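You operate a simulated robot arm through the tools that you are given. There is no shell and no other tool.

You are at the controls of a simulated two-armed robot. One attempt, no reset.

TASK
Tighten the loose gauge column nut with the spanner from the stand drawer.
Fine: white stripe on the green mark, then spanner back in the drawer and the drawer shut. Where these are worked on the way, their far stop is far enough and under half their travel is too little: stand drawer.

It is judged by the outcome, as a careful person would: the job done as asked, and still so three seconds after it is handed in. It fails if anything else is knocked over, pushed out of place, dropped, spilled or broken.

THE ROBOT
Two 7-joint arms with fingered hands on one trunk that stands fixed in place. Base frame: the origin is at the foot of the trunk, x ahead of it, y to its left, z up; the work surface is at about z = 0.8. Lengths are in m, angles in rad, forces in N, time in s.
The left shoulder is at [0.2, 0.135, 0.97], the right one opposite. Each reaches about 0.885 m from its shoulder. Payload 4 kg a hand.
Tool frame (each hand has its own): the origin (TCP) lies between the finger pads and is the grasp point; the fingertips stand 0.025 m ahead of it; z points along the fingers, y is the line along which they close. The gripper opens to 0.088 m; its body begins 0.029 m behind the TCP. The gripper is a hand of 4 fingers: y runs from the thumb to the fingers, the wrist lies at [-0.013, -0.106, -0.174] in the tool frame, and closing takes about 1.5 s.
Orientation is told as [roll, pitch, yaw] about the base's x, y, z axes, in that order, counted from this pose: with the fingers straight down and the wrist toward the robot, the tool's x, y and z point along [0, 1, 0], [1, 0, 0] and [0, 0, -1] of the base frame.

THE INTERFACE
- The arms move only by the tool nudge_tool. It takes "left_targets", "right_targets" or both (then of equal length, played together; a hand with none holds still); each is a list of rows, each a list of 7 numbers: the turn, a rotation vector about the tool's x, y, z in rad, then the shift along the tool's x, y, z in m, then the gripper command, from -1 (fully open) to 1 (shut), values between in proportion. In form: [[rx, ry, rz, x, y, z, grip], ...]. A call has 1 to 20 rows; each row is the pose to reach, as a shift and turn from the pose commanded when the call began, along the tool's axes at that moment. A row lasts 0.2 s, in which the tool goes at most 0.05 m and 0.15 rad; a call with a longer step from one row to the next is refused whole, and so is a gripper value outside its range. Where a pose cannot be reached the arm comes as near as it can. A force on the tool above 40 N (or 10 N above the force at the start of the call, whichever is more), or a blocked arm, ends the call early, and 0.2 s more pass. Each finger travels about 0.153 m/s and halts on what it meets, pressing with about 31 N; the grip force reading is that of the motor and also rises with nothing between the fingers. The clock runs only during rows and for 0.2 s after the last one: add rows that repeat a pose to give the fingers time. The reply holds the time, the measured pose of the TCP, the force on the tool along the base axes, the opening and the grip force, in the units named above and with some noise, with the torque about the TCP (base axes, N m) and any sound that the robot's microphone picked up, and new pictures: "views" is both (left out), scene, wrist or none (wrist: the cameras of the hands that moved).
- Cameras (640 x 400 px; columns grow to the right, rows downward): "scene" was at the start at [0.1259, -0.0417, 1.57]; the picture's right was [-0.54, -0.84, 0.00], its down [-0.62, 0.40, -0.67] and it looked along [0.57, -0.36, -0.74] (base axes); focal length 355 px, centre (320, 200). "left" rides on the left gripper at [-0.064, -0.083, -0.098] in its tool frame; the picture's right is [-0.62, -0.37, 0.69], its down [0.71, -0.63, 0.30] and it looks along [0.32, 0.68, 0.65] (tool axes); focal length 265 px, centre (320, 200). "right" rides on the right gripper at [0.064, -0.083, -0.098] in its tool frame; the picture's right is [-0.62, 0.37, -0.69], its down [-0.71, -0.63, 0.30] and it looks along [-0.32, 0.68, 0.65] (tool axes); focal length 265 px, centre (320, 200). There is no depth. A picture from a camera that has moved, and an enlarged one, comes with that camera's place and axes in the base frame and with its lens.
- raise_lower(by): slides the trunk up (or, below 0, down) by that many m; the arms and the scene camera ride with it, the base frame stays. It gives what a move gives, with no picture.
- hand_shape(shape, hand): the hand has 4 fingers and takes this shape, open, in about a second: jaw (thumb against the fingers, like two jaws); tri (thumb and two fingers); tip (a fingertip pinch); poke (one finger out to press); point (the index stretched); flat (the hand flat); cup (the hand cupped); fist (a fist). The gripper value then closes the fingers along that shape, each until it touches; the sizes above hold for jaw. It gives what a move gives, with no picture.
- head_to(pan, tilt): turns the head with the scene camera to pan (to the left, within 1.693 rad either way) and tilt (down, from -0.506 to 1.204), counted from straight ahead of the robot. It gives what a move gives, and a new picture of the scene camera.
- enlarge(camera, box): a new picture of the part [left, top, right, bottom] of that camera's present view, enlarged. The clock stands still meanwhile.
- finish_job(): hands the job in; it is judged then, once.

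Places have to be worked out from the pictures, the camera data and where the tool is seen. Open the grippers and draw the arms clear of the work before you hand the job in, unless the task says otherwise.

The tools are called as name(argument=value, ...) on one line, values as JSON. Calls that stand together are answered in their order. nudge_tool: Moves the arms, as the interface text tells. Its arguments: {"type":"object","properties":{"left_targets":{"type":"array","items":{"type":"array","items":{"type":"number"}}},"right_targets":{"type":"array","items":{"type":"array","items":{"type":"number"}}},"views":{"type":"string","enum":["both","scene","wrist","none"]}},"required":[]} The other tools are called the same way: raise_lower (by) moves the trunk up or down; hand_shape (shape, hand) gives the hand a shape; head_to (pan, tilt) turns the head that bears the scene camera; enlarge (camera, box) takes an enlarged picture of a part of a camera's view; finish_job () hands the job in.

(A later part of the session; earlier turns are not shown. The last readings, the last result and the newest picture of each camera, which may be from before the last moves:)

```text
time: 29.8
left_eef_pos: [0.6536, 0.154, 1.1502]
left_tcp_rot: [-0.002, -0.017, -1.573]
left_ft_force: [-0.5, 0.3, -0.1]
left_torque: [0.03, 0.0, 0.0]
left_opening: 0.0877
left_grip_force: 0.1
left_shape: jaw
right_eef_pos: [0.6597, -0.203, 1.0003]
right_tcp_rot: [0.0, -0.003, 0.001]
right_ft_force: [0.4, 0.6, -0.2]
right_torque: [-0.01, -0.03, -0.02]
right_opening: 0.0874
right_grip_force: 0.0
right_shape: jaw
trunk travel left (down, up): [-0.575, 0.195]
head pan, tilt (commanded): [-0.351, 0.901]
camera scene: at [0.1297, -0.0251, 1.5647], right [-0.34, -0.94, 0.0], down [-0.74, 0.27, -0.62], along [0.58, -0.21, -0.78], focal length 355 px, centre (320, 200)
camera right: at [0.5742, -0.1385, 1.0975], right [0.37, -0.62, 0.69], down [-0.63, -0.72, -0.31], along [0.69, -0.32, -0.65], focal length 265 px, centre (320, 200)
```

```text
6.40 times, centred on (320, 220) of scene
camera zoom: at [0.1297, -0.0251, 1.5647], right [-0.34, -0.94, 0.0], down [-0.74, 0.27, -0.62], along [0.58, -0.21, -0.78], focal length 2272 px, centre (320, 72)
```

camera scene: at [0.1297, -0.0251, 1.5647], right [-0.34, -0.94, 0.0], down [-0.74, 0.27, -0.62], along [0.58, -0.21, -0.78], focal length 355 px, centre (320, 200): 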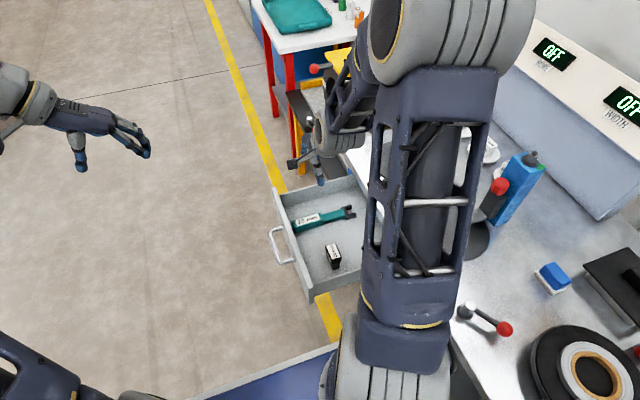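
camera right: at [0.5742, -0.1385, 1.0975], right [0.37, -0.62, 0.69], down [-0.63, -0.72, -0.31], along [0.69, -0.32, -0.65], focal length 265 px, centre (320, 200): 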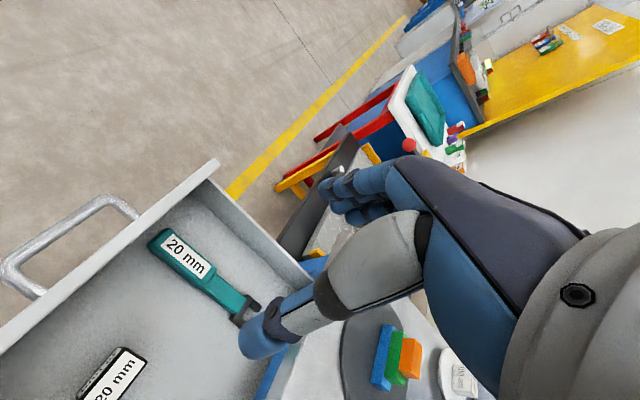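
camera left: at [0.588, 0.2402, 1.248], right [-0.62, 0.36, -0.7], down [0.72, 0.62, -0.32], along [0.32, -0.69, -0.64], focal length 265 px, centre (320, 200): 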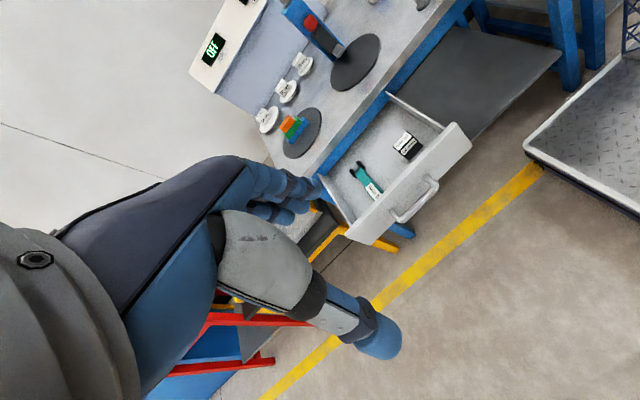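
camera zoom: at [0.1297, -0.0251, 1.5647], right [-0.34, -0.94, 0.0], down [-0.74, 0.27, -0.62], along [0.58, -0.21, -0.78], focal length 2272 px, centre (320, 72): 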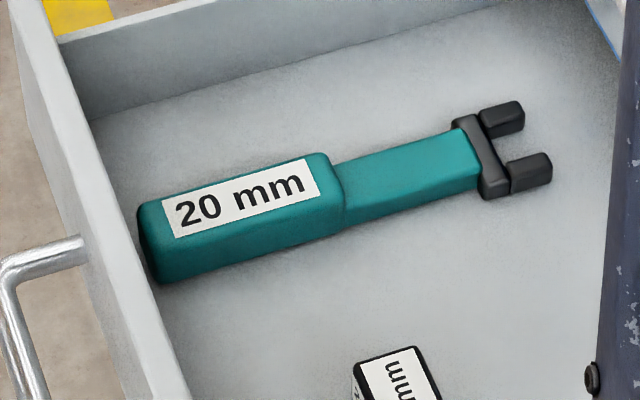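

Both views agree: label centre at [0.712, -0.198, 0.704], spanner exactly along y, floor ≈0.672, jaw slot y -0.321…-0.346. I lower the right hand to just above the grip section with a reduced opening.

nudge_tool(right_targets=[[0, 0, 0, -0.001, 0.0104, 0.04, -0.7], [0, 0, 0, -0.003, 0.0207, 0.08, -0.4], [0, 0, 0, -0.004, 0.0311, 0.12, -0.37], [0, 0, 0, -0.006, 0.0414, 0.16, -0.37], [0, 0, 0, -0.007, 0.0518, 0.2, -0.37], [0, 0, 0, -0.007, 0.0518, 0.22, -0.37]])

```text
time: 31.2
left_eef_pos: [0.6537, 0.1555, 1.1506]
left_tcp_rot: [-0.002, -0.015, -1.575]
left_ft_force: [-0.2, 0.0, 0.0]
left_torque: [0.0, -0.01, 0.0]
left_opening: 0.0877
left_grip_force: 0.0
left_shape: jaw
right_eef_pos: [0.7099, -0.2101, 0.7809]
right_tcp_rot: [0.001, -0.002, 0.001]
right_ft_force: [-0.2, -0.3, -0.8]
right_torque: [-0.02, 0.01, 0.0]
right_opening: 0.0604
right_grip_force: 0.0
right_shape: jaw
trunk travel left (down, up): [-0.575, 0.195]
head pan, tilt (commanded): [-0.351, 0.901]
camera scene: at [0.1299, -0.0252, 1.5647], right [-0.34, -0.94, 0.0], down [-0.74, 0.27, -0.62], along [0.58, -0.21, -0.78], focal length 355 px, centre (320, 200)
camera right: at [0.6259, -0.146, 0.8785], right [0.37, -0.62, 0.69], down [-0.63, -0.72, -0.31], along [0.69, -0.32, -0.65], focal length 265 px, centre (320, 200)
```

scene: 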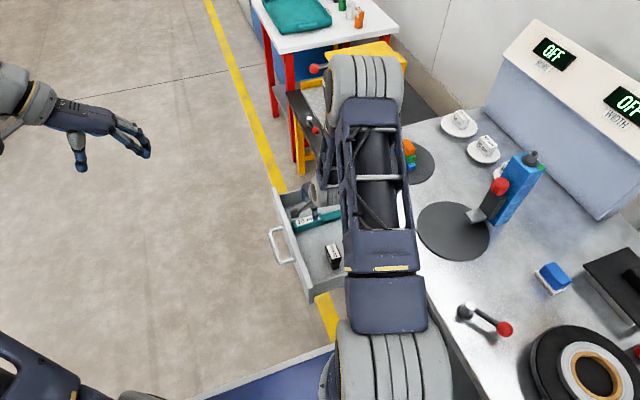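
right: 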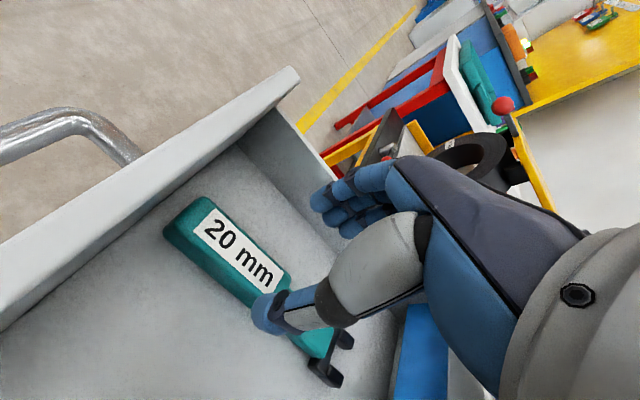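

The hand is 8 cm above grip height. I check the alignment from the left camera.

enlarge(camera="left", box=[300, 60, 480, 240])

enlarge(camera="scene", box=[270, 170, 370, 250])

```text
2.22 times, centred on (390, 150) of left
camera zoom: at [0.5879, 0.2401, 1.2475], right [-0.62, 0.36, -0.7], down [0.72, 0.62, -0.32], along [0.32, -0.69, -0.64], focal length 590 px, centre (164, 311)
```

zoom: 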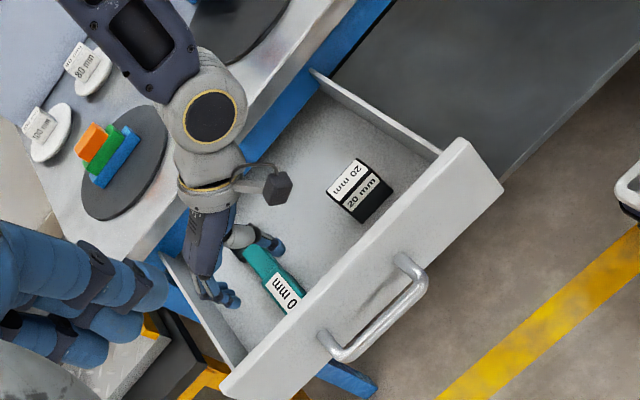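

```text
5.00 times, centred on (320, 210) of scene
camera zoom: at [0.1299, -0.0252, 1.5647], right [-0.34, -0.94, 0.0], down [-0.74, 0.27, -0.62], along [0.58, -0.21, -0.78], focal length 1775 px, centre (320, 150)
```

zoom: 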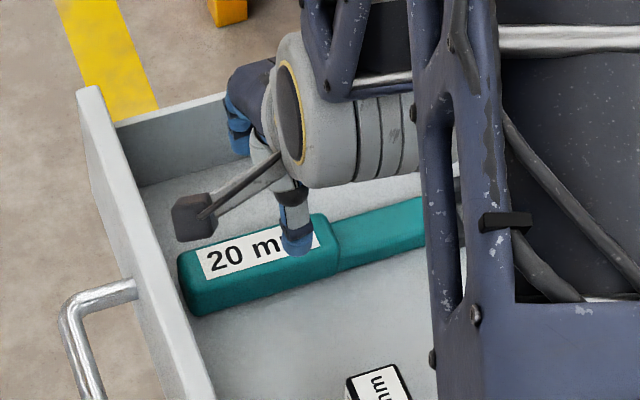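

Alignment is good: thumb at x≈0.675, handle at x≈0.70–0.724, clear of the drawer walls. I descend to grip height.

nudge_tool(right_targets=[[0, 0, 0, 0, 0.0015, 0.02, -0.37], [0, 0, 0, 0, 0.0015, 0.04, -0.37], [0, 0, 0, 0, 0.0015, 0.06, -0.37], [0, 0, 0, 0, 0.0015, 0.076, -0.37]], views="wrist")

enlarge(camera="scene", box=[270, 170, 370, 250])

```text
time: 32.2
left_eef_pos: [0.6539, 0.1549, 1.1503]
left_tcp_rot: [-0.003, -0.015, -1.574]
left_ft_force: [0.0, -1.1, 0.1]
left_torque: [0.01, 0.03, -0.01]
left_opening: 0.0877
left_grip_force: 0.0
left_shape: jaw
right_eef_pos: [0.7139, -0.2097, 0.7053]
right_tcp_rot: [0.0, -0.004, 0.003]
right_ft_force: [-0.2, -0.6, 2.3]
right_torque: [-0.02, -0.11, 0.01]
right_opening: 0.0603
right_grip_force: 0.1
right_shape: jaw
trunk travel left (down, up): [-0.575, 0.195]
head pan, tilt (commanded): [-0.351, 0.901]
camera right: at [0.6289, -0.146, 0.8027], right [0.37, -0.62, 0.69], down [-0.63, -0.72, -0.31], along [0.69, -0.32, -0.65], focal length 265 px, centre (320, 200)
```

right: 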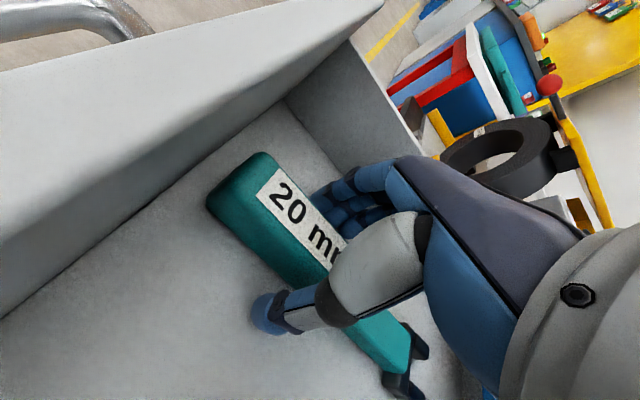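

```text
5.00 times, centred on (320, 210) of scene
camera zoom: at [0.1299, -0.0252, 1.5647], right [-0.34, -0.94, 0.0], down [-0.74, 0.27, -0.62], along [0.58, -0.21, -0.78], focal length 1775 px, centre (320, 150)
```

zoom: 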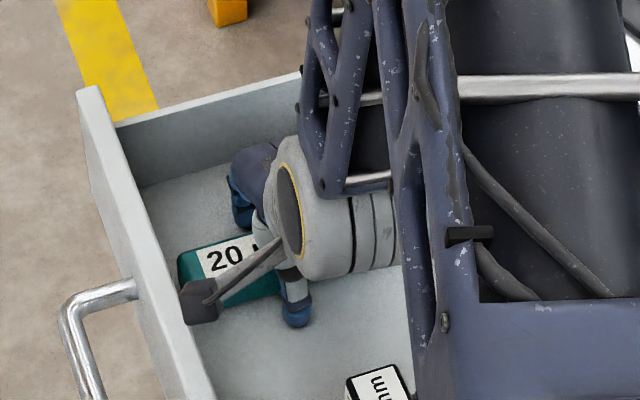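

Fingers and thumb straddle the handle with only a light touch. I close the right hand on it.

nudge_tool(right_targets=[[0, 0, 0, 0, 0, 0, 0], [0, 0, 0, 0, 0, 0, 0.3], [0, 0, 0, 0, 0, 0, 0.6], [0, 0, 0, 0, 0, 0, 1], [0, 0, 0, 0, 0, 0, 1], [0, 0, 0, 0, 0, 0, 1], [0, 0, 0, 0, 0, 0, 1]], views="wrist")

```text
time: 33.8
left_eef_pos: [0.6523, 0.155, 1.1507]
left_tcp_rot: [-0.001, -0.016, -1.575]
left_ft_force: [-0.6, 0.1, -0.2]
left_torque: [-0.01, 0.0, 0.0]
left_opening: 0.0876
left_grip_force: 0.1
left_shape: jaw
right_eef_pos: [0.7132, -0.2097, 0.7053]
right_tcp_rot: [0.0, -0.003, 0.001]
right_ft_force: [2.5, 0.0, 9.8]
right_torque: [0.08, -0.11, -0.03]
right_opening: 0.0268
right_grip_force: 30.9
right_shape: jaw
trunk travel left (down, up): [-0.575, 0.195]
head pan, tilt (commanded): [-0.351, 0.901]
camera right: at [0.6289, -0.146, 0.8029], right [0.37, -0.62, 0.69], down [-0.63, -0.72, -0.31], along [0.69, -0.32, -0.65], focal length 265 px, centre (320, 200)
```

right: 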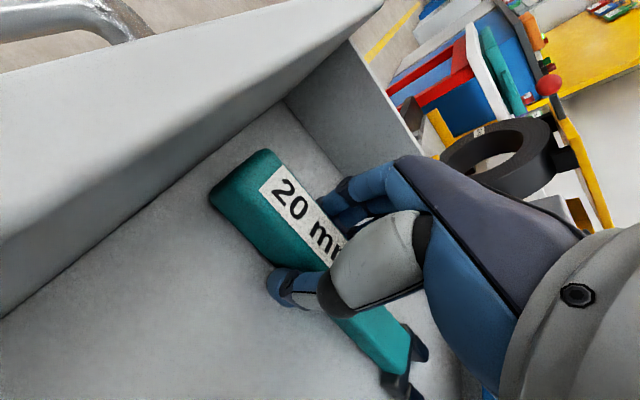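

Grip closed at 27 mm on the handle with full force. I lift it straight up, slowly at first.

nudge_tool(right_targets=[[0, 0, 0, 0, 0, -0.01, 1], [0, 0, 0, 0, 0, -0.02, 1], [0, 0, 0, 0, 0, -0.04, 1], [0, 0, 0, 0, 0, -0.07, 1], [0, 0, 0, 0, 0, -0.1, 1], [0, 0, 0, 0, 0, -0.13, 1]])

```text
time: 35.2
left_eef_pos: [0.6529, 0.1558, 1.149]
left_tcp_rot: [-0.003, -0.015, -1.573]
left_ft_force: [0.0, 0.0, -0.2]
left_torque: [-0.01, -0.01, 0.03]
left_opening: 0.0877
left_grip_force: 0.0
left_shape: jaw
right_eef_pos: [0.7127, -0.2107, 0.8337]
right_tcp_rot: [0.001, -0.002, 0.003]
right_ft_force: [-0.4, 0.2, -1.2]
right_torque: [0.06, 0.0, -0.01]
right_opening: 0.027
right_grip_force: 31.2
right_shape: jaw
trunk travel left (down, up): [-0.575, 0.195]
head pan, tilt (commanded): [-0.351, 0.901]
camera scene: at [0.1303, -0.0253, 1.5645], right [-0.34, -0.94, 0.0], down [-0.74, 0.27, -0.62], along [0.58, -0.21, -0.78], focal length 355 px, centre (320, 200)
camera right: at [0.6275, -0.1457, 0.9316], right [0.37, -0.62, 0.69], down [-0.63, -0.71, -0.31], along [0.69, -0.32, -0.65], focal length 265 px, centre (320, 200)
```

scene: 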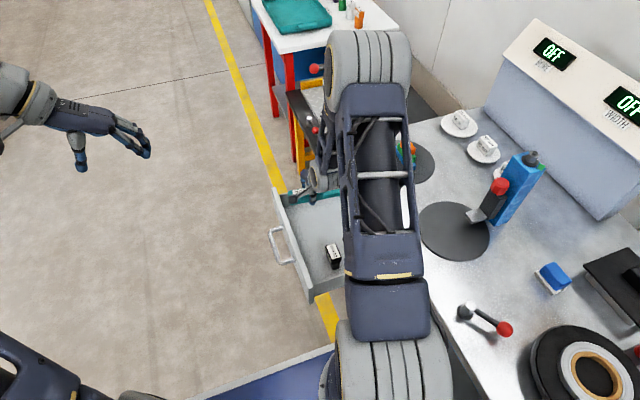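
right: 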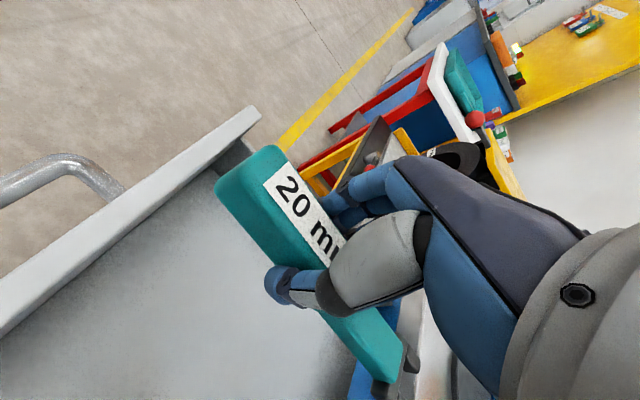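

The spanner is lifted and steady. I raise it higher, and zoom the head camera on the nut and column to locate them precisely.

nudge_tool(right_targets=[[0, 0, 0, 0, 0, -0.04, 1], [0, 0, 0, 0, 0, -0.08, 1], [0, 0, 0, 0, 0, -0.12, 1], [0, 0, 0, 0, 0, -0.16, 1], [0, 0, 0, 0, 0, -0.2, 1], [0, 0, 0, 0, 0, -0.24, 1], [0, 0, 0, 0, 0, -0.28, 1]])

enlarge(camera="scene", box=[440, 130, 580, 260])

enlarge(camera="scene", box=[510, 140, 558, 170])

```text
time: 36.8
left_eef_pos: [0.6532, 0.1548, 1.1516]
left_tcp_rot: [-0.002, -0.015, -1.574]
left_ft_force: [1.3, -0.8, -0.6]
left_torque: [-0.01, 0.05, -0.02]
left_opening: 0.0876
left_grip_force: 0.0
left_shape: jaw
right_eef_pos: [0.7116, -0.2097, 1.113]
right_tcp_rot: [0.001, -0.001, 0.003]
right_ft_force: [0.2, 0.0, -2.2]
right_torque: [0.08, 0.01, 0.02]
right_opening: 0.0265
right_grip_force: 31.1
right_shape: jaw
trunk travel left (down, up): [-0.575, 0.195]
head pan, tilt (commanded): [-0.351, 0.901]
camera scene: at [0.1304, -0.0254, 1.5645], right [-0.34, -0.94, 0.0], down [-0.74, 0.27, -0.62], along [0.58, -0.21, -0.78], focal length 355 px, centre (320, 200)
camera right: at [0.6268, -0.1465, 1.2116], right [0.37, -0.62, 0.69], down [-0.63, -0.72, -0.31], along [0.69, -0.32, -0.65], focal length 265 px, centre (320, 200)
```

scene: 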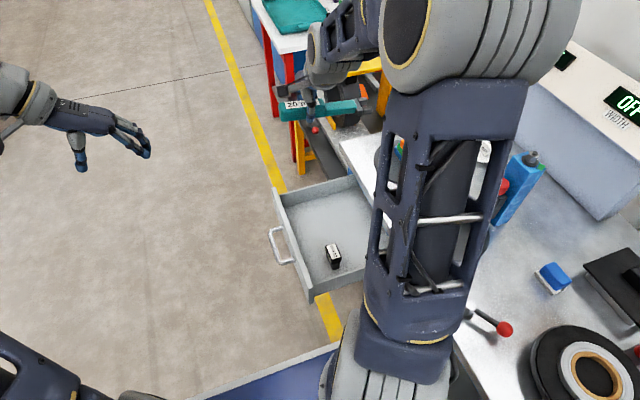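
right: 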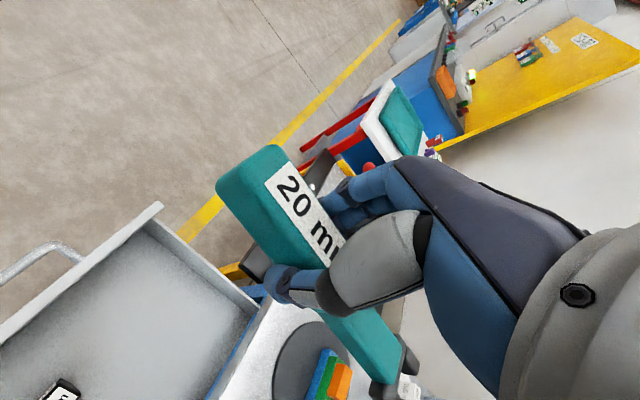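

```text
3.08 times, centred on (510, 195) of scene
camera zoom: at [0.1304, -0.0254, 1.5645], right [-0.34, -0.94, 0.0], down [-0.74, 0.27, -0.62], along [0.58, -0.21, -0.78], focal length 1092 px, centre (-265, 215)
```

zoom: 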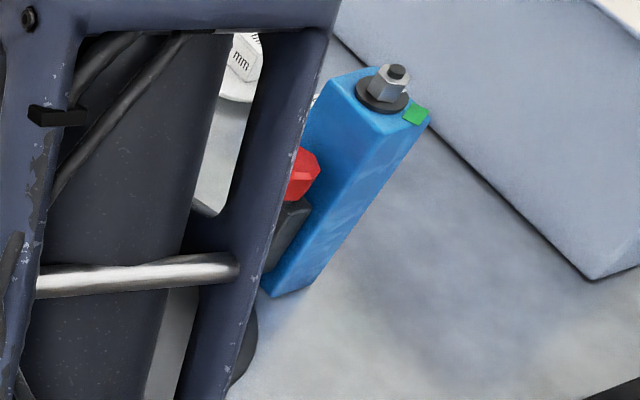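

```text
13.33 times, centred on (534, 155) of scene
camera zoom: at [0.1304, -0.0254, 1.5645], right [-0.34, -0.94, 0.0], down [-0.74, 0.27, -0.62], along [0.58, -0.21, -0.78], focal length 4733 px, centre (-2533, 800)
```

zoom: 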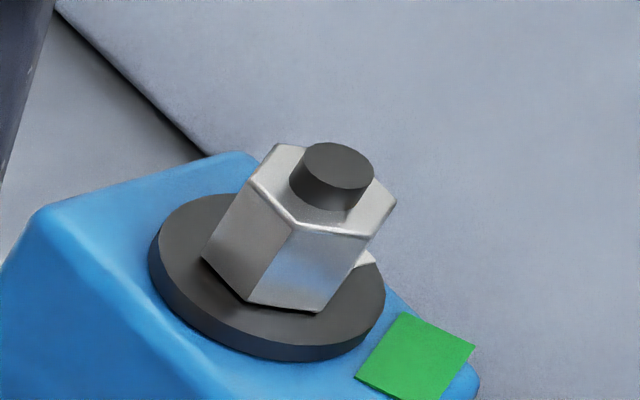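

The nut top comes out near [0.475, -0.62, 1.05]. I tilt the left hand so its camera also sees the nut, to triangulate with a wide baseline.

nudge_tool(left_targets=[[-0.14, 0, 0, 0, 0, 0, -1], [-0.28, 0, 0, 0, 0, 0, -1], [-0.42, 0, 0, 0, 0, 0, -1], [-0.56, 0, 0, 0, 0, 0, -1], [-0.56, 0, 0, 0, 0, 0, -1]], views="wrist")

head_to(pan=-0.85, tilt=0.75)

```text
time: 38.0
left_eef_pos: [0.6551, 0.1552, 1.15]
left_tcp_rot: [-0.004, -0.577, -1.571]
left_ft_force: [0.1, 0.1, -0.2]
left_torque: [0.04, -0.02, -0.01]
left_opening: 0.0876
left_grip_force: 0.0
left_shape: jaw
right_eef_pos: [0.7118, -0.2106, 1.113]
right_tcp_rot: [0.0, -0.003, 0.002]
right_ft_force: [0.4, -1.8, -2.3]
right_torque: [0.04, 0.0, 0.0]
right_opening: 0.0267
right_grip_force: 31.3
right_shape: jaw
trunk travel left (down, up): [-0.575, 0.195]
head pan, tilt (commanded): [-0.351, 0.901]
camera left: at [0.5884, 0.2786, 1.1873], right [-0.62, -0.07, -0.78], down [0.71, 0.36, -0.6], along [0.32, -0.93, -0.18], focal length 265 px, centre (320, 200)
```

left: 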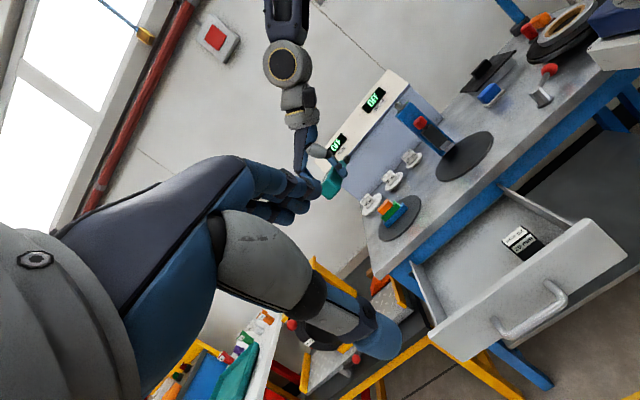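

```text
time: 38.9
left_eef_pos: [0.6536, 0.1548, 1.1505]
left_tcp_rot: [-0.002, -0.576, -1.573]
left_ft_force: [0.6, 1.2, -0.3]
left_torque: [0.0, -0.01, 0.01]
left_opening: 0.0876
left_grip_force: 0.1
left_shape: jaw
right_eef_pos: [0.7115, -0.2109, 1.1133]
right_tcp_rot: [0.001, -0.001, 0.003]
right_ft_force: [0.6, 0.7, -1.7]
right_torque: [0.02, -0.01, -0.01]
right_opening: 0.0264
right_grip_force: 30.4
right_shape: jaw
trunk travel left (down, up): [-0.575, 0.195]
head pan, tilt (commanded): [-0.85, 0.75]
camera scene: at [0.1139, -0.0615, 1.5765], right [-0.75, -0.66, 0.0], down [-0.45, 0.51, -0.73], along [0.48, -0.55, -0.68], focal length 355 px, centre (320, 200)
```

scene: 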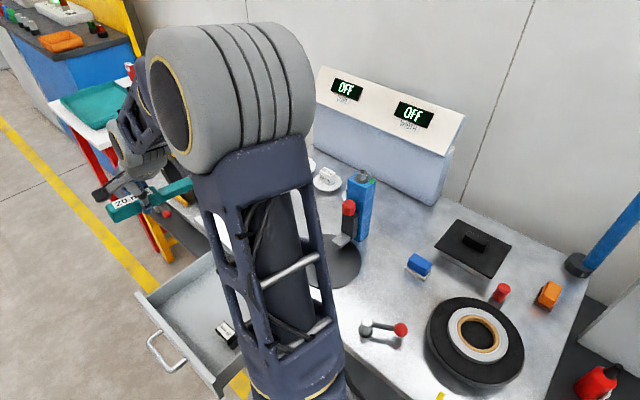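

Both cameras see the column top. I zoom both on the nut for triangulation.

enlarge(camera="left", box=[380, 85, 444, 125])

enlarge(camera="scene", box=[338, 160, 386, 190])

enlarge(camera="left", box=[370, 80, 510, 200])

enlarge(camera="scene", box=[300, 150, 420, 290])

```text
10.00 times, centred on (412, 105) of left
camera zoom: at [0.5884, 0.2787, 1.1874], right [-0.62, -0.07, -0.78], down [0.71, 0.36, -0.6], along [0.32, -0.93, -0.18], focal length 2654 px, centre (-600, 1150)
```

zoom: 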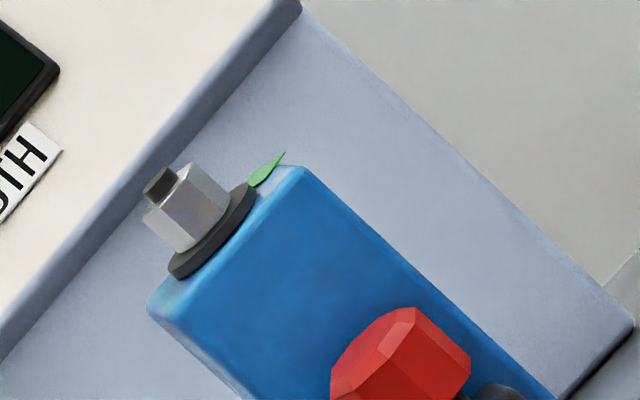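

```text
13.33 times, centred on (362, 175) of scene
camera zoom: at [0.1139, -0.0615, 1.5765], right [-0.75, -0.66, 0.0], down [-0.45, 0.51, -0.73], along [0.48, -0.55, -0.68], focal length 4733 px, centre (-240, 533)
```

zoom: 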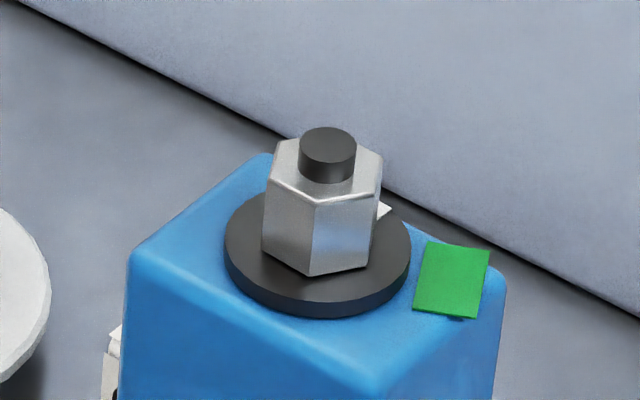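

```text
3.33 times, centred on (440, 140) of left
camera zoom: at [0.5884, 0.2787, 1.1874], right [-0.62, -0.07, -0.78], down [0.71, 0.36, -0.6], along [0.32, -0.93, -0.18], focal length 885 px, centre (-80, 400)
```

zoom: 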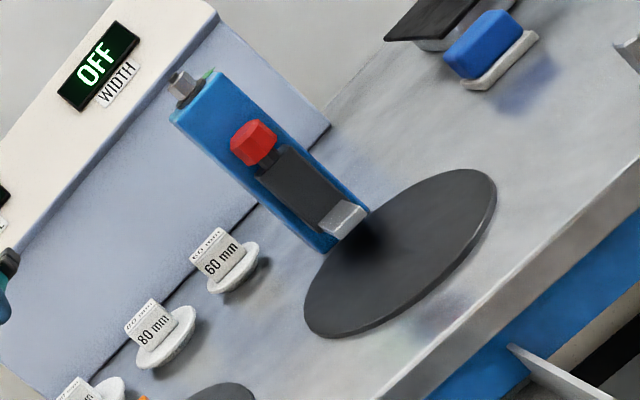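

```text
2.86 times, centred on (360, 220) of scene
camera zoom: at [0.1139, -0.0615, 1.5765], right [-0.75, -0.66, 0.0], down [-0.45, 0.51, -0.73], along [0.48, -0.55, -0.68], focal length 1014 px, centre (206, 143)
```

zoom: 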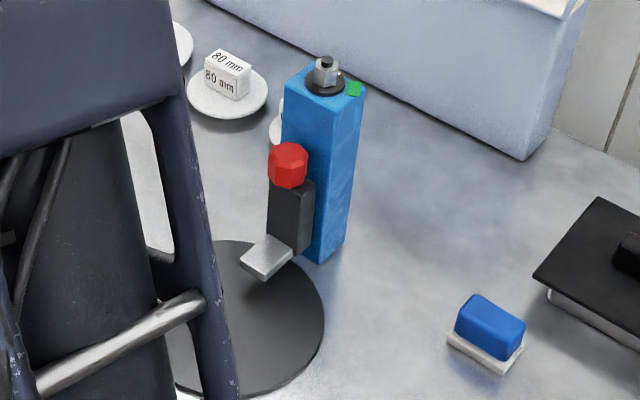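

Triangulation agrees to ~1 mm: nut centre at [0.491, -0.651, 1.017], hex vertices at about 0°, 60°, 120°… so the spanner can go on with its handle pointing to 120° (hand yaw +30°). I carry the spanner there, 6 cm short of the nut and 10 cm above it.

nudge_tool(right_targets=[[0, 0, -0.0374, -0.0201, -0.0223, -0.005, 1], [0, 0, -0.0748, -0.0403, -0.0446, -0.01, 1], [0, 0, -0.1122, -0.0604, -0.0669, -0.015, 1], [0, 0, -0.1496, -0.0806, -0.0891, -0.02, 1], [0, 0, -0.187, -0.1007, -0.1114, -0.025, 1], [0, 0, -0.2244, -0.1209, -0.1337, -0.03, 1], [0, 0, -0.2618, -0.141, -0.156, -0.03, 1], [0, 0, -0.2992, -0.1611, -0.1783, -0.03, 1], [0, 0, -0.3366, -0.1813, -0.2006, -0.03, 1], [0, 0, -0.374, -0.2014, -0.2229, -0.03, 1], [0, 0, -0.4114, -0.2216, -0.2451, -0.03, 1], [0, 0, -0.4488, -0.2417, -0.2674, -0.03, 1], [0, 0, -0.4862, -0.2619, -0.2897, -0.03, 1], [0, 0, -0.5236, -0.282, -0.312, -0.03, 1]])

```text
time: 41.9
left_eef_pos: [0.6534, 0.154, 1.1496]
left_tcp_rot: [-0.003, -0.578, -1.572]
left_ft_force: [0.1, -0.3, 0.5]
left_torque: [0.01, -0.03, 0.01]
left_opening: 0.0873
left_grip_force: 0.1
left_shape: jaw
right_eef_pos: [0.4002, -0.4923, 1.1435]
right_tcp_rot: [-0.001, -0.002, 0.527]
right_ft_force: [-0.3, 0.2, -1.9]
right_torque: [0.01, 0.0, 0.01]
right_opening: 0.0268
right_grip_force: 31.0
right_shape: jaw
trunk travel left (down, up): [-0.575, 0.195]
head pan, tilt (commanded): [-0.85, 0.75]
camera scene: at [0.114, -0.0614, 1.5765], right [-0.75, -0.66, 0.0], down [-0.45, 0.51, -0.73], along [0.48, -0.55, -0.68], focal length 355 px, centre (320, 200)
camera right: at [0.2942, -0.4792, 1.2415], right [0.63, -0.35, 0.69], down [-0.19, -0.93, -0.31], along [0.76, 0.06, -0.65], focal length 265 px, centre (320, 200)
```

scene: 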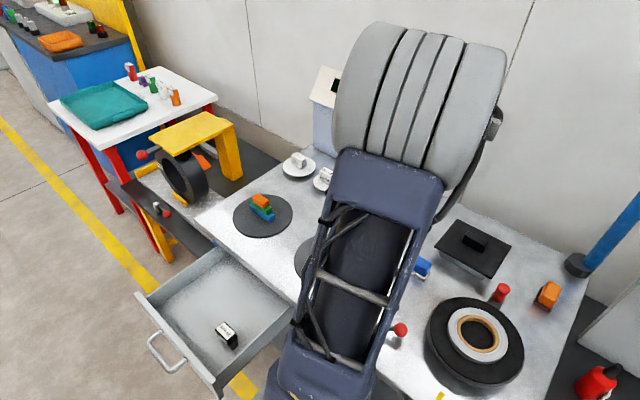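
right: 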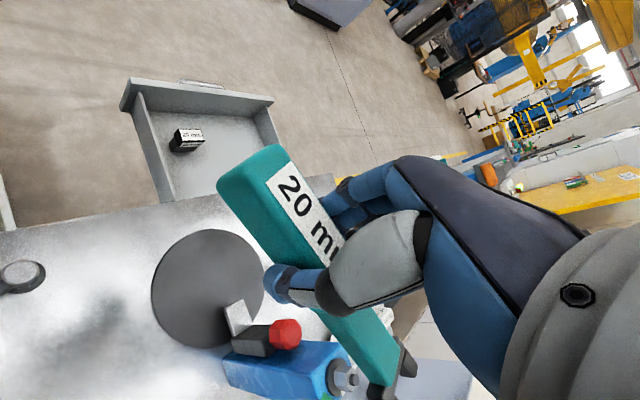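

The right wrist camera now sees the nut and jaw together. I look from the left camera and zoom the right one.

enlarge(camera="left", box=[340, 40, 500, 160])

enlarge(camera="right", box=[220, 300, 440, 400])

```text
3.33 times, centred on (420, 100) of left
camera zoom: at [0.5884, 0.2789, 1.1874], right [-0.62, -0.07, -0.78], down [0.71, 0.36, -0.6], along [0.32, -0.93, -0.18], focal length 885 px, centre (-13, 533)
```

zoom: 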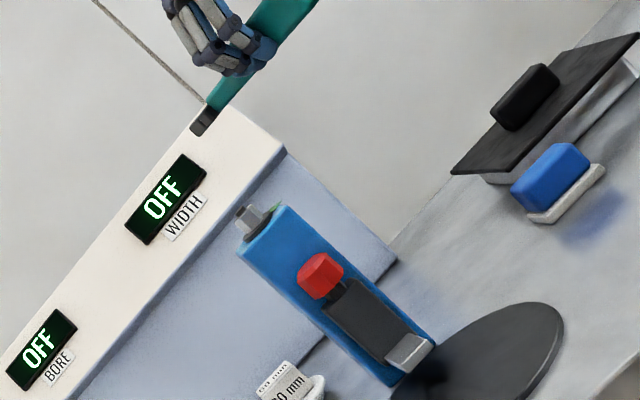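

```text
2.91 times, centred on (330, 350) of right
camera zoom: at [0.2942, -0.4792, 1.2415], right [0.63, -0.35, 0.69], down [-0.19, -0.93, -0.31], along [0.76, 0.06, -0.65], focal length 772 px, centre (291, -236)
```

zoom: 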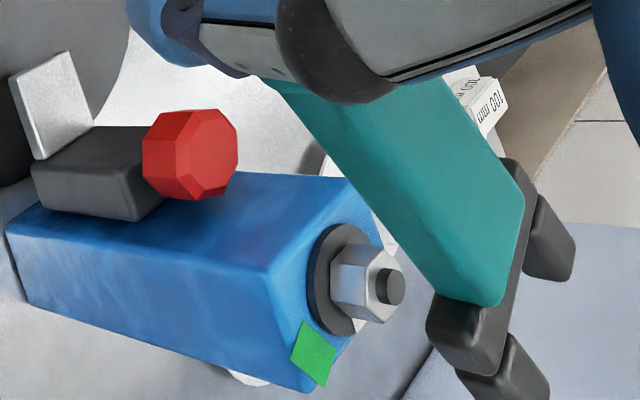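

The nut, green mark and jaw are all in the right camera's view. I zoom in on the jaw from both hand cameras to see how the spanner sits in the hand.

enlarge(camera="left", box=[390, 40, 454, 80])

enlarge(camera="right", box=[340, 310, 460, 400])

enlarge(camera="right", box=[200, 130, 360, 330])

```text
10.00 times, centred on (422, 60) of left
camera zoom: at [0.5884, 0.2789, 1.1874], right [-0.62, -0.07, -0.78], down [0.71, 0.36, -0.6], along [0.32, -0.93, -0.18], focal length 2654 px, centre (-700, 1600)
```

zoom: 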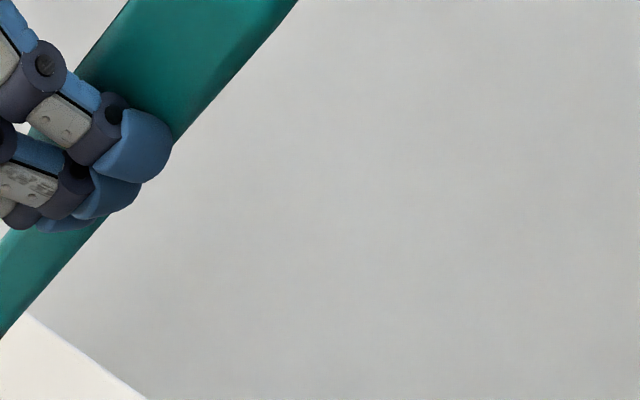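

```text
4.44 times, centred on (400, 355) of right
camera zoom: at [0.2942, -0.4792, 1.2415], right [0.63, -0.35, 0.69], down [-0.19, -0.93, -0.31], along [0.76, 0.06, -0.65], focal length 1180 px, centre (-36, -489)
```

zoom: 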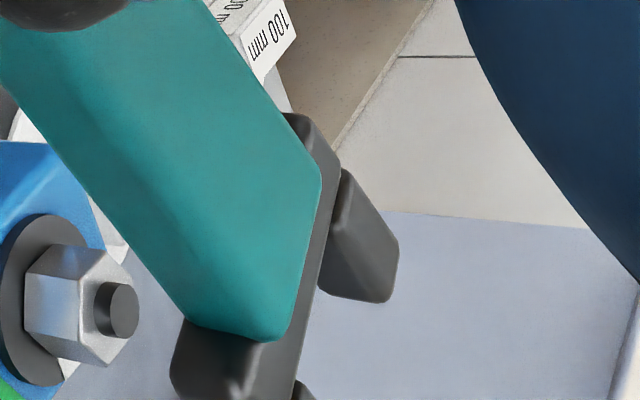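

```text
2.00 times, centred on (280, 230) of right
camera zoom: at [0.2942, -0.4792, 1.2415], right [0.63, -0.35, 0.69], down [-0.19, -0.93, -0.31], along [0.76, 0.06, -0.65], focal length 531 px, centre (400, 140)
```

zoom: 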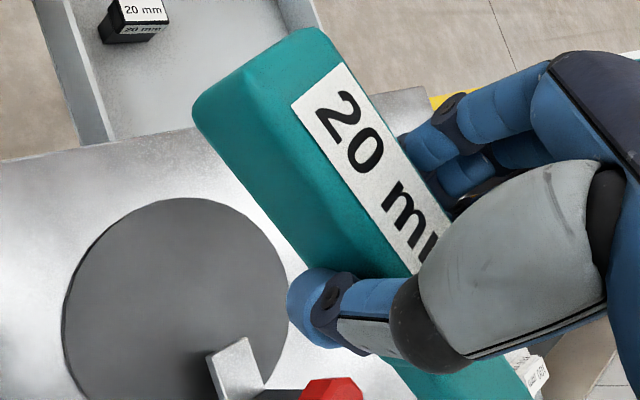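

The image shows the spanner has settled about 11–12° yawed in the hand (jaw toward the thumb side), so its jaw seat is at about [-0.122, -0.026, +0.016] in the tool frame. I compensate by yawing the hand to ~0.73 rad at the same standoff, then recheck.

nudge_tool(right_targets=[[0, 0, -0.05, 0, 0, 0, 1], [0, 0, -0.1, 0, 0, 0, 1], [0, 0, -0.15, 0, 0, 0.01, 1], [0, 0, -0.2, 0, 0, 0.02, 1], [0, 0, -0.2, 0, 0, 0.03, 1]], views="wrist")

enlarge(camera="right", box=[280, 300, 440, 400])

enlarge(camera="left", box=[370, 60, 450, 120])

```text
time: 43.1
left_eef_pos: [0.6536, 0.1549, 1.1491]
left_tcp_rot: [-0.004, -0.576, -1.572]
left_ft_force: [-0.3, 0.4, 0.6]
left_torque: [0.02, 0.03, -0.03]
left_opening: 0.0876
left_grip_force: 0.1
left_shape: jaw
right_eef_pos: [0.4014, -0.4924, 1.1118]
right_tcp_rot: [-0.001, -0.002, 0.728]
right_ft_force: [-0.6, -0.7, -2.5]
right_torque: [0.01, 0.05, -0.02]
right_opening: 0.0267
right_grip_force: 31.4
right_shape: jaw
trunk travel left (down, up): [-0.575, 0.195]
head pan, tilt (commanded): [-0.85, 0.75]
camera right: at [0.2944, -0.5, 1.2109], right [0.69, -0.22, 0.69], down [0.0, -0.95, -0.3], along [0.73, 0.21, -0.65], focal length 265 px, centre (320, 200)
```

right: 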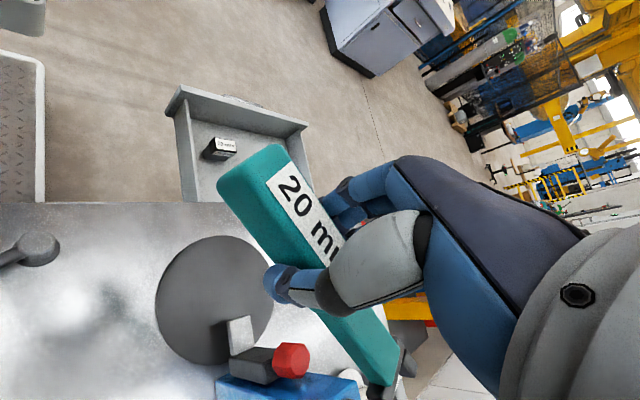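

```text
4.00 times, centred on (360, 350) of right
camera zoom: at [0.2944, -0.5, 1.2109], right [0.69, -0.22, 0.69], down [0.0, -0.95, -0.3], along [0.73, 0.21, -0.65], focal length 1062 px, centre (160, -400)
```

zoom: 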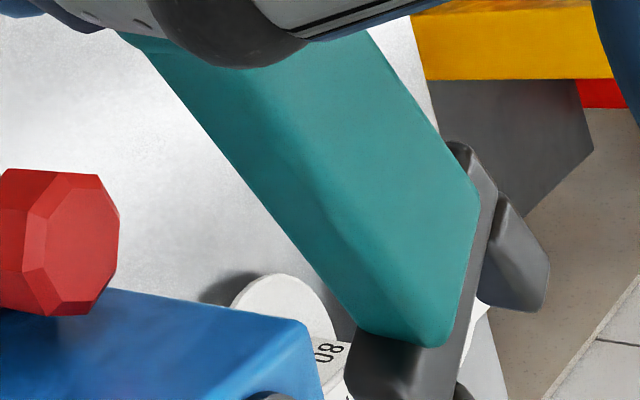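

```text
6.67 times, centred on (410, 90) of left
camera zoom: at [0.5884, 0.2787, 1.1875], right [-0.62, -0.07, -0.78], down [0.71, 0.36, -0.6], along [0.32, -0.93, -0.18], focal length 1769 px, centre (-280, 933)
```

zoom: 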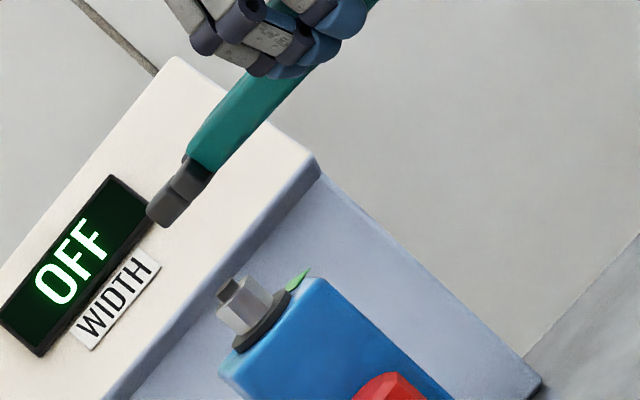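

The left view shows the jaw about 27 mm below the TCP, and I need a cleaner top view to align it. I lift the left hand and level it, then bring its camera above the +y side of the column.

nudge_tool(left_targets=[[0.0823, 0, 0, -0.0077, 0.0386, -0.0057, -1], [0.1646, 0, 0, -0.0154, 0.0773, -0.0115, -1], [0.2469, 0, 0, -0.0231, 0.1159, -0.0172, -1], [0.3291, 0, 0, -0.0309, 0.1546, -0.0229, -1], [0.4114, 0, 0, -0.0386, 0.1932, -0.0286, -1], [0.4937, 0, 0, -0.0463, 0.2319, -0.0344, -1], [0.576, 0, 0, -0.054, 0.2705, -0.0401, -1]], views="wrist")

```text
time: 44.7
left_eef_pos: [0.5996, -0.0503, 1.3309]
left_tcp_rot: [-0.002, 0.001, -1.572]
left_ft_force: [0.5, 0.0, 0.1]
left_torque: [-0.01, 0.05, 0.0]
left_opening: 0.0879
left_grip_force: 0.0
left_shape: jaw
right_eef_pos: [0.4006, -0.4916, 1.113]
right_tcp_rot: [-0.002, -0.003, 0.725]
right_ft_force: [0.1, 0.5, -2.8]
right_torque: [-0.01, 0.05, -0.01]
right_opening: 0.0265
right_grip_force: 31.2
right_shape: jaw
trunk travel left (down, up): [-0.575, 0.195]
head pan, tilt (commanded): [-0.85, 0.75]
camera left: at [0.5348, 0.0334, 1.43], right [-0.62, 0.37, -0.69], down [0.71, 0.63, -0.3], along [0.32, -0.68, -0.66], focal length 265 px, centre (320, 200)
```

left: 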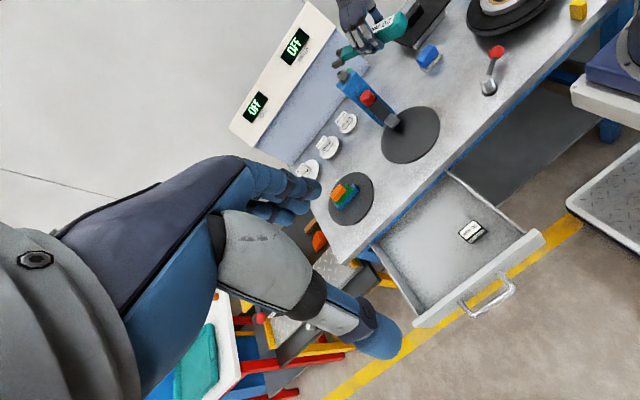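

This viewpoint already shows jaw and nut together. I zoom in.

enlarge(camera="left", box=[310, 0, 430, 100])

enlarge(camera="left", box=[320, 35, 376, 85])

```text
4.00 times, centred on (370, 50) of left
camera zoom: at [0.5348, 0.0334, 1.43], right [-0.62, 0.37, -0.69], down [0.71, 0.63, -0.3], along [0.32, -0.68, -0.66], focal length 1062 px, centre (120, 800)
```

zoom: 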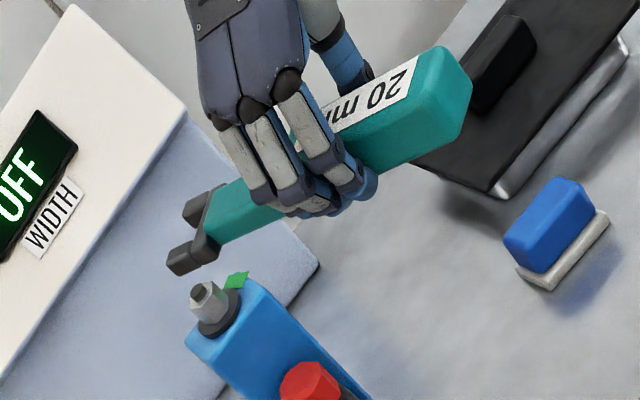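

```text
8.00 times, centred on (348, 60) of left
camera zoom: at [0.5348, 0.0334, 1.43], right [-0.62, 0.37, -0.69], down [0.71, 0.63, -0.3], along [0.32, -0.68, -0.66], focal length 2123 px, centre (96, 1320)
```

zoom: 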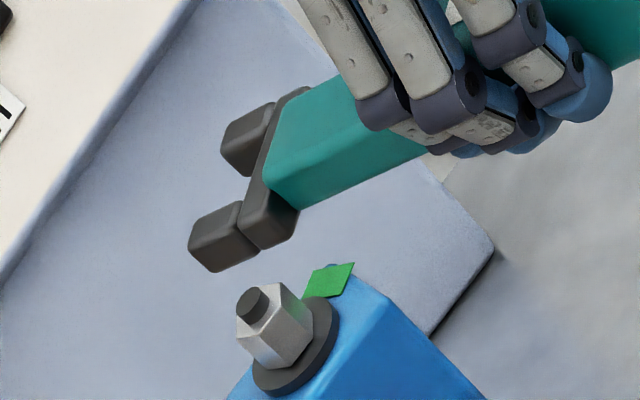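

Now the geometry is clear: jaw seat at tool [-0.128, -0.018, +0.026], handle direction = hand yaw + 87°. I lower to nut height (jaw mid ~1.021) at a 4.5 cm standoff with the handle aimed at 120.7°.

nudge_tool(right_targets=[[0, 0, 0.04, -0.0027, 0.0013, 0.013, 1], [0, 0, 0.08, -0.0055, 0.0026, 0.027, 1], [0, 0, 0.11, -0.0082, 0.0039, 0.04, 1], [0, 0, 0.135, -0.0109, 0.0052, 0.053, 1], [0, 0, 0.135, -0.0109, 0.0052, 0.066, 1], [0, 0, 0.135, -0.0109, 0.0052, 0.066, 1]], views="wrist")

enlarge(camera="left", box=[320, 35, 376, 85])

enlarge(camera="right", box=[280, 300, 440, 400])

```text
time: 46.1
left_eef_pos: [0.5995, -0.0494, 1.3311]
left_tcp_rot: [-0.002, 0.0, -1.574]
left_ft_force: [0.3, 0.1, -0.3]
left_torque: [0.01, 0.0, 0.01]
left_opening: 0.0875
left_grip_force: 0.1
left_shape: jaw
right_eef_pos: [0.4114, -0.4974, 1.0468]
right_tcp_rot: [-0.001, -0.001, 0.59]
right_ft_force: [-0.2, 0.4, -1.8]
right_torque: [0.01, 0.06, 0.02]
right_opening: 0.0265
right_grip_force: 31.0
right_shape: jaw
trunk travel left (down, up): [-0.575, 0.195]
head pan, tilt (commanded): [-0.85, 0.75]
camera right: at [0.3054, -0.4903, 1.1448], right [0.65, -0.31, 0.69], down [-0.13, -0.94, -0.3], along [0.75, 0.11, -0.65], focal length 265 px, centre (320, 200)
```

right: 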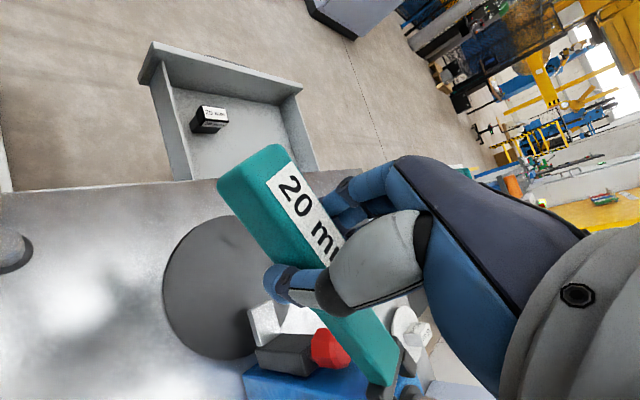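

```text
8.00 times, centred on (348, 60) of left
camera zoom: at [0.5349, 0.0333, 1.4296], right [-0.62, 0.37, -0.69], down [0.72, 0.63, -0.31], along [0.32, -0.68, -0.65], focal length 2123 px, centre (96, 1320)
```

zoom: 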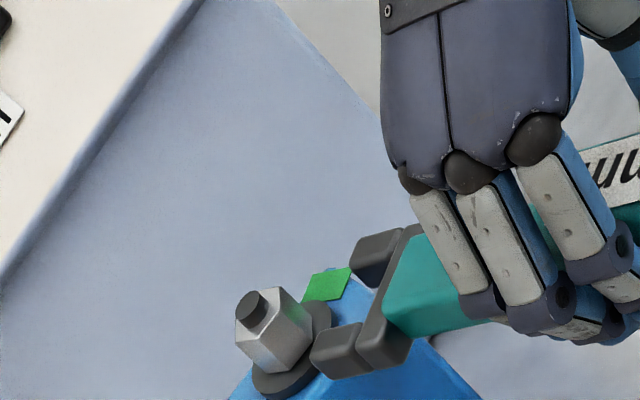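

```text
4.00 times, centred on (360, 350) of right
camera zoom: at [0.3054, -0.4903, 1.1448], right [0.65, -0.31, 0.69], down [-0.13, -0.94, -0.3], along [0.75, 0.11, -0.65], focal length 1062 px, centre (160, -400)
```

zoom: 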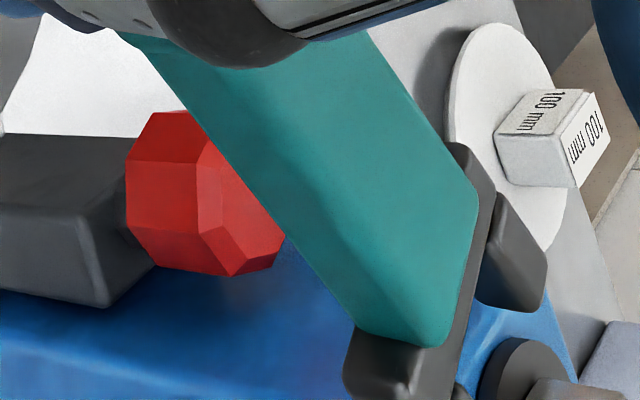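

The jaw is lined up: the slot still needs about [0.020, -0.037] m to reach the nut, nearly exactly along its own axis. I advance 60% of that and look again.

nudge_tool(right_targets=[[0, 0, 0, -0.008, -0.001, 0, 1], [0, 0, 0, -0.016, -0.002, 0, 1], [0, 0, 0, -0.025, -0.003, 0, 1], [0, 0, 0, -0.025, -0.003, 0, 1]], views="wrist")

enlarge(camera="left", box=[328, 55, 368, 85])

enlarge(camera="right", box=[340, 320, 450, 400])

```text
time: 47.1
left_eef_pos: [0.5996, -0.0499, 1.33]
left_tcp_rot: [0.0, -0.001, -1.574]
left_ft_force: [0.2, 0.3, -0.8]
left_torque: [0.0, -0.01, -0.03]
left_opening: 0.0877
left_grip_force: 0.1
left_shape: jaw
right_eef_pos: [0.4231, -0.5198, 1.0463]
right_tcp_rot: [0.0, -0.002, 0.588]
right_ft_force: [-1.1, 1.8, -1.6]
right_torque: [0.05, 0.03, 0.06]
right_opening: 0.0265
right_grip_force: 31.0
right_shape: jaw
trunk travel left (down, up): [-0.575, 0.195]
head pan, tilt (commanded): [-0.85, 0.75]
camera right: at [0.3167, -0.5128, 1.145], right [0.65, -0.31, 0.69], down [-0.13, -0.94, -0.31], along [0.75, 0.11, -0.65], focal length 265 px, centre (320, 200)
```

right: 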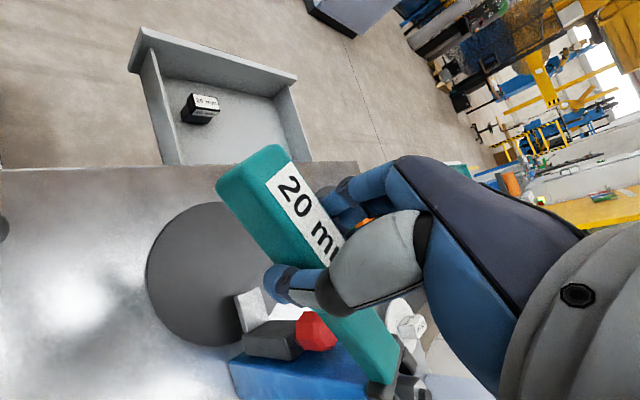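

```text
13.33 times, centred on (348, 70) of left
camera zoom: at [0.5349, 0.0333, 1.4296], right [-0.62, 0.37, -0.69], down [0.72, 0.63, -0.31], along [0.32, -0.68, -0.65], focal length 3539 px, centre (-53, 1933)
```

zoom: 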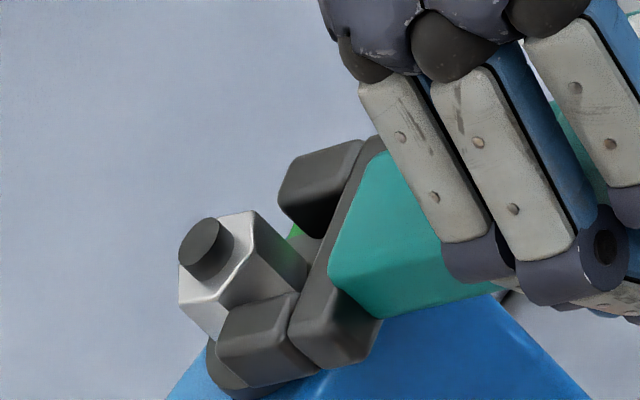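

```text
5.00 times, centred on (395, 360) of right
camera zoom: at [0.3167, -0.5128, 1.145], right [0.65, -0.31, 0.69], down [-0.13, -0.94, -0.31], along [0.75, 0.11, -0.65], focal length 1327 px, centre (-55, -600)
```

zoom: 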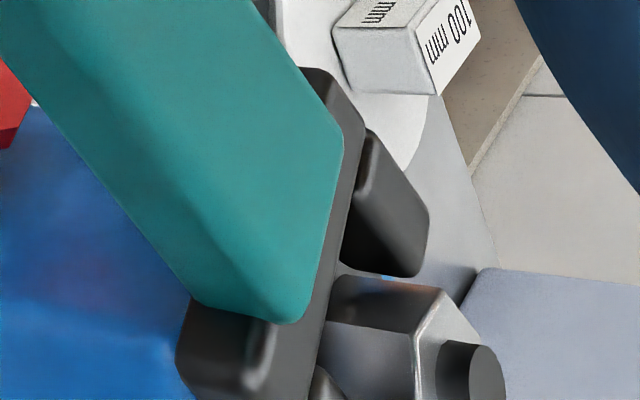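

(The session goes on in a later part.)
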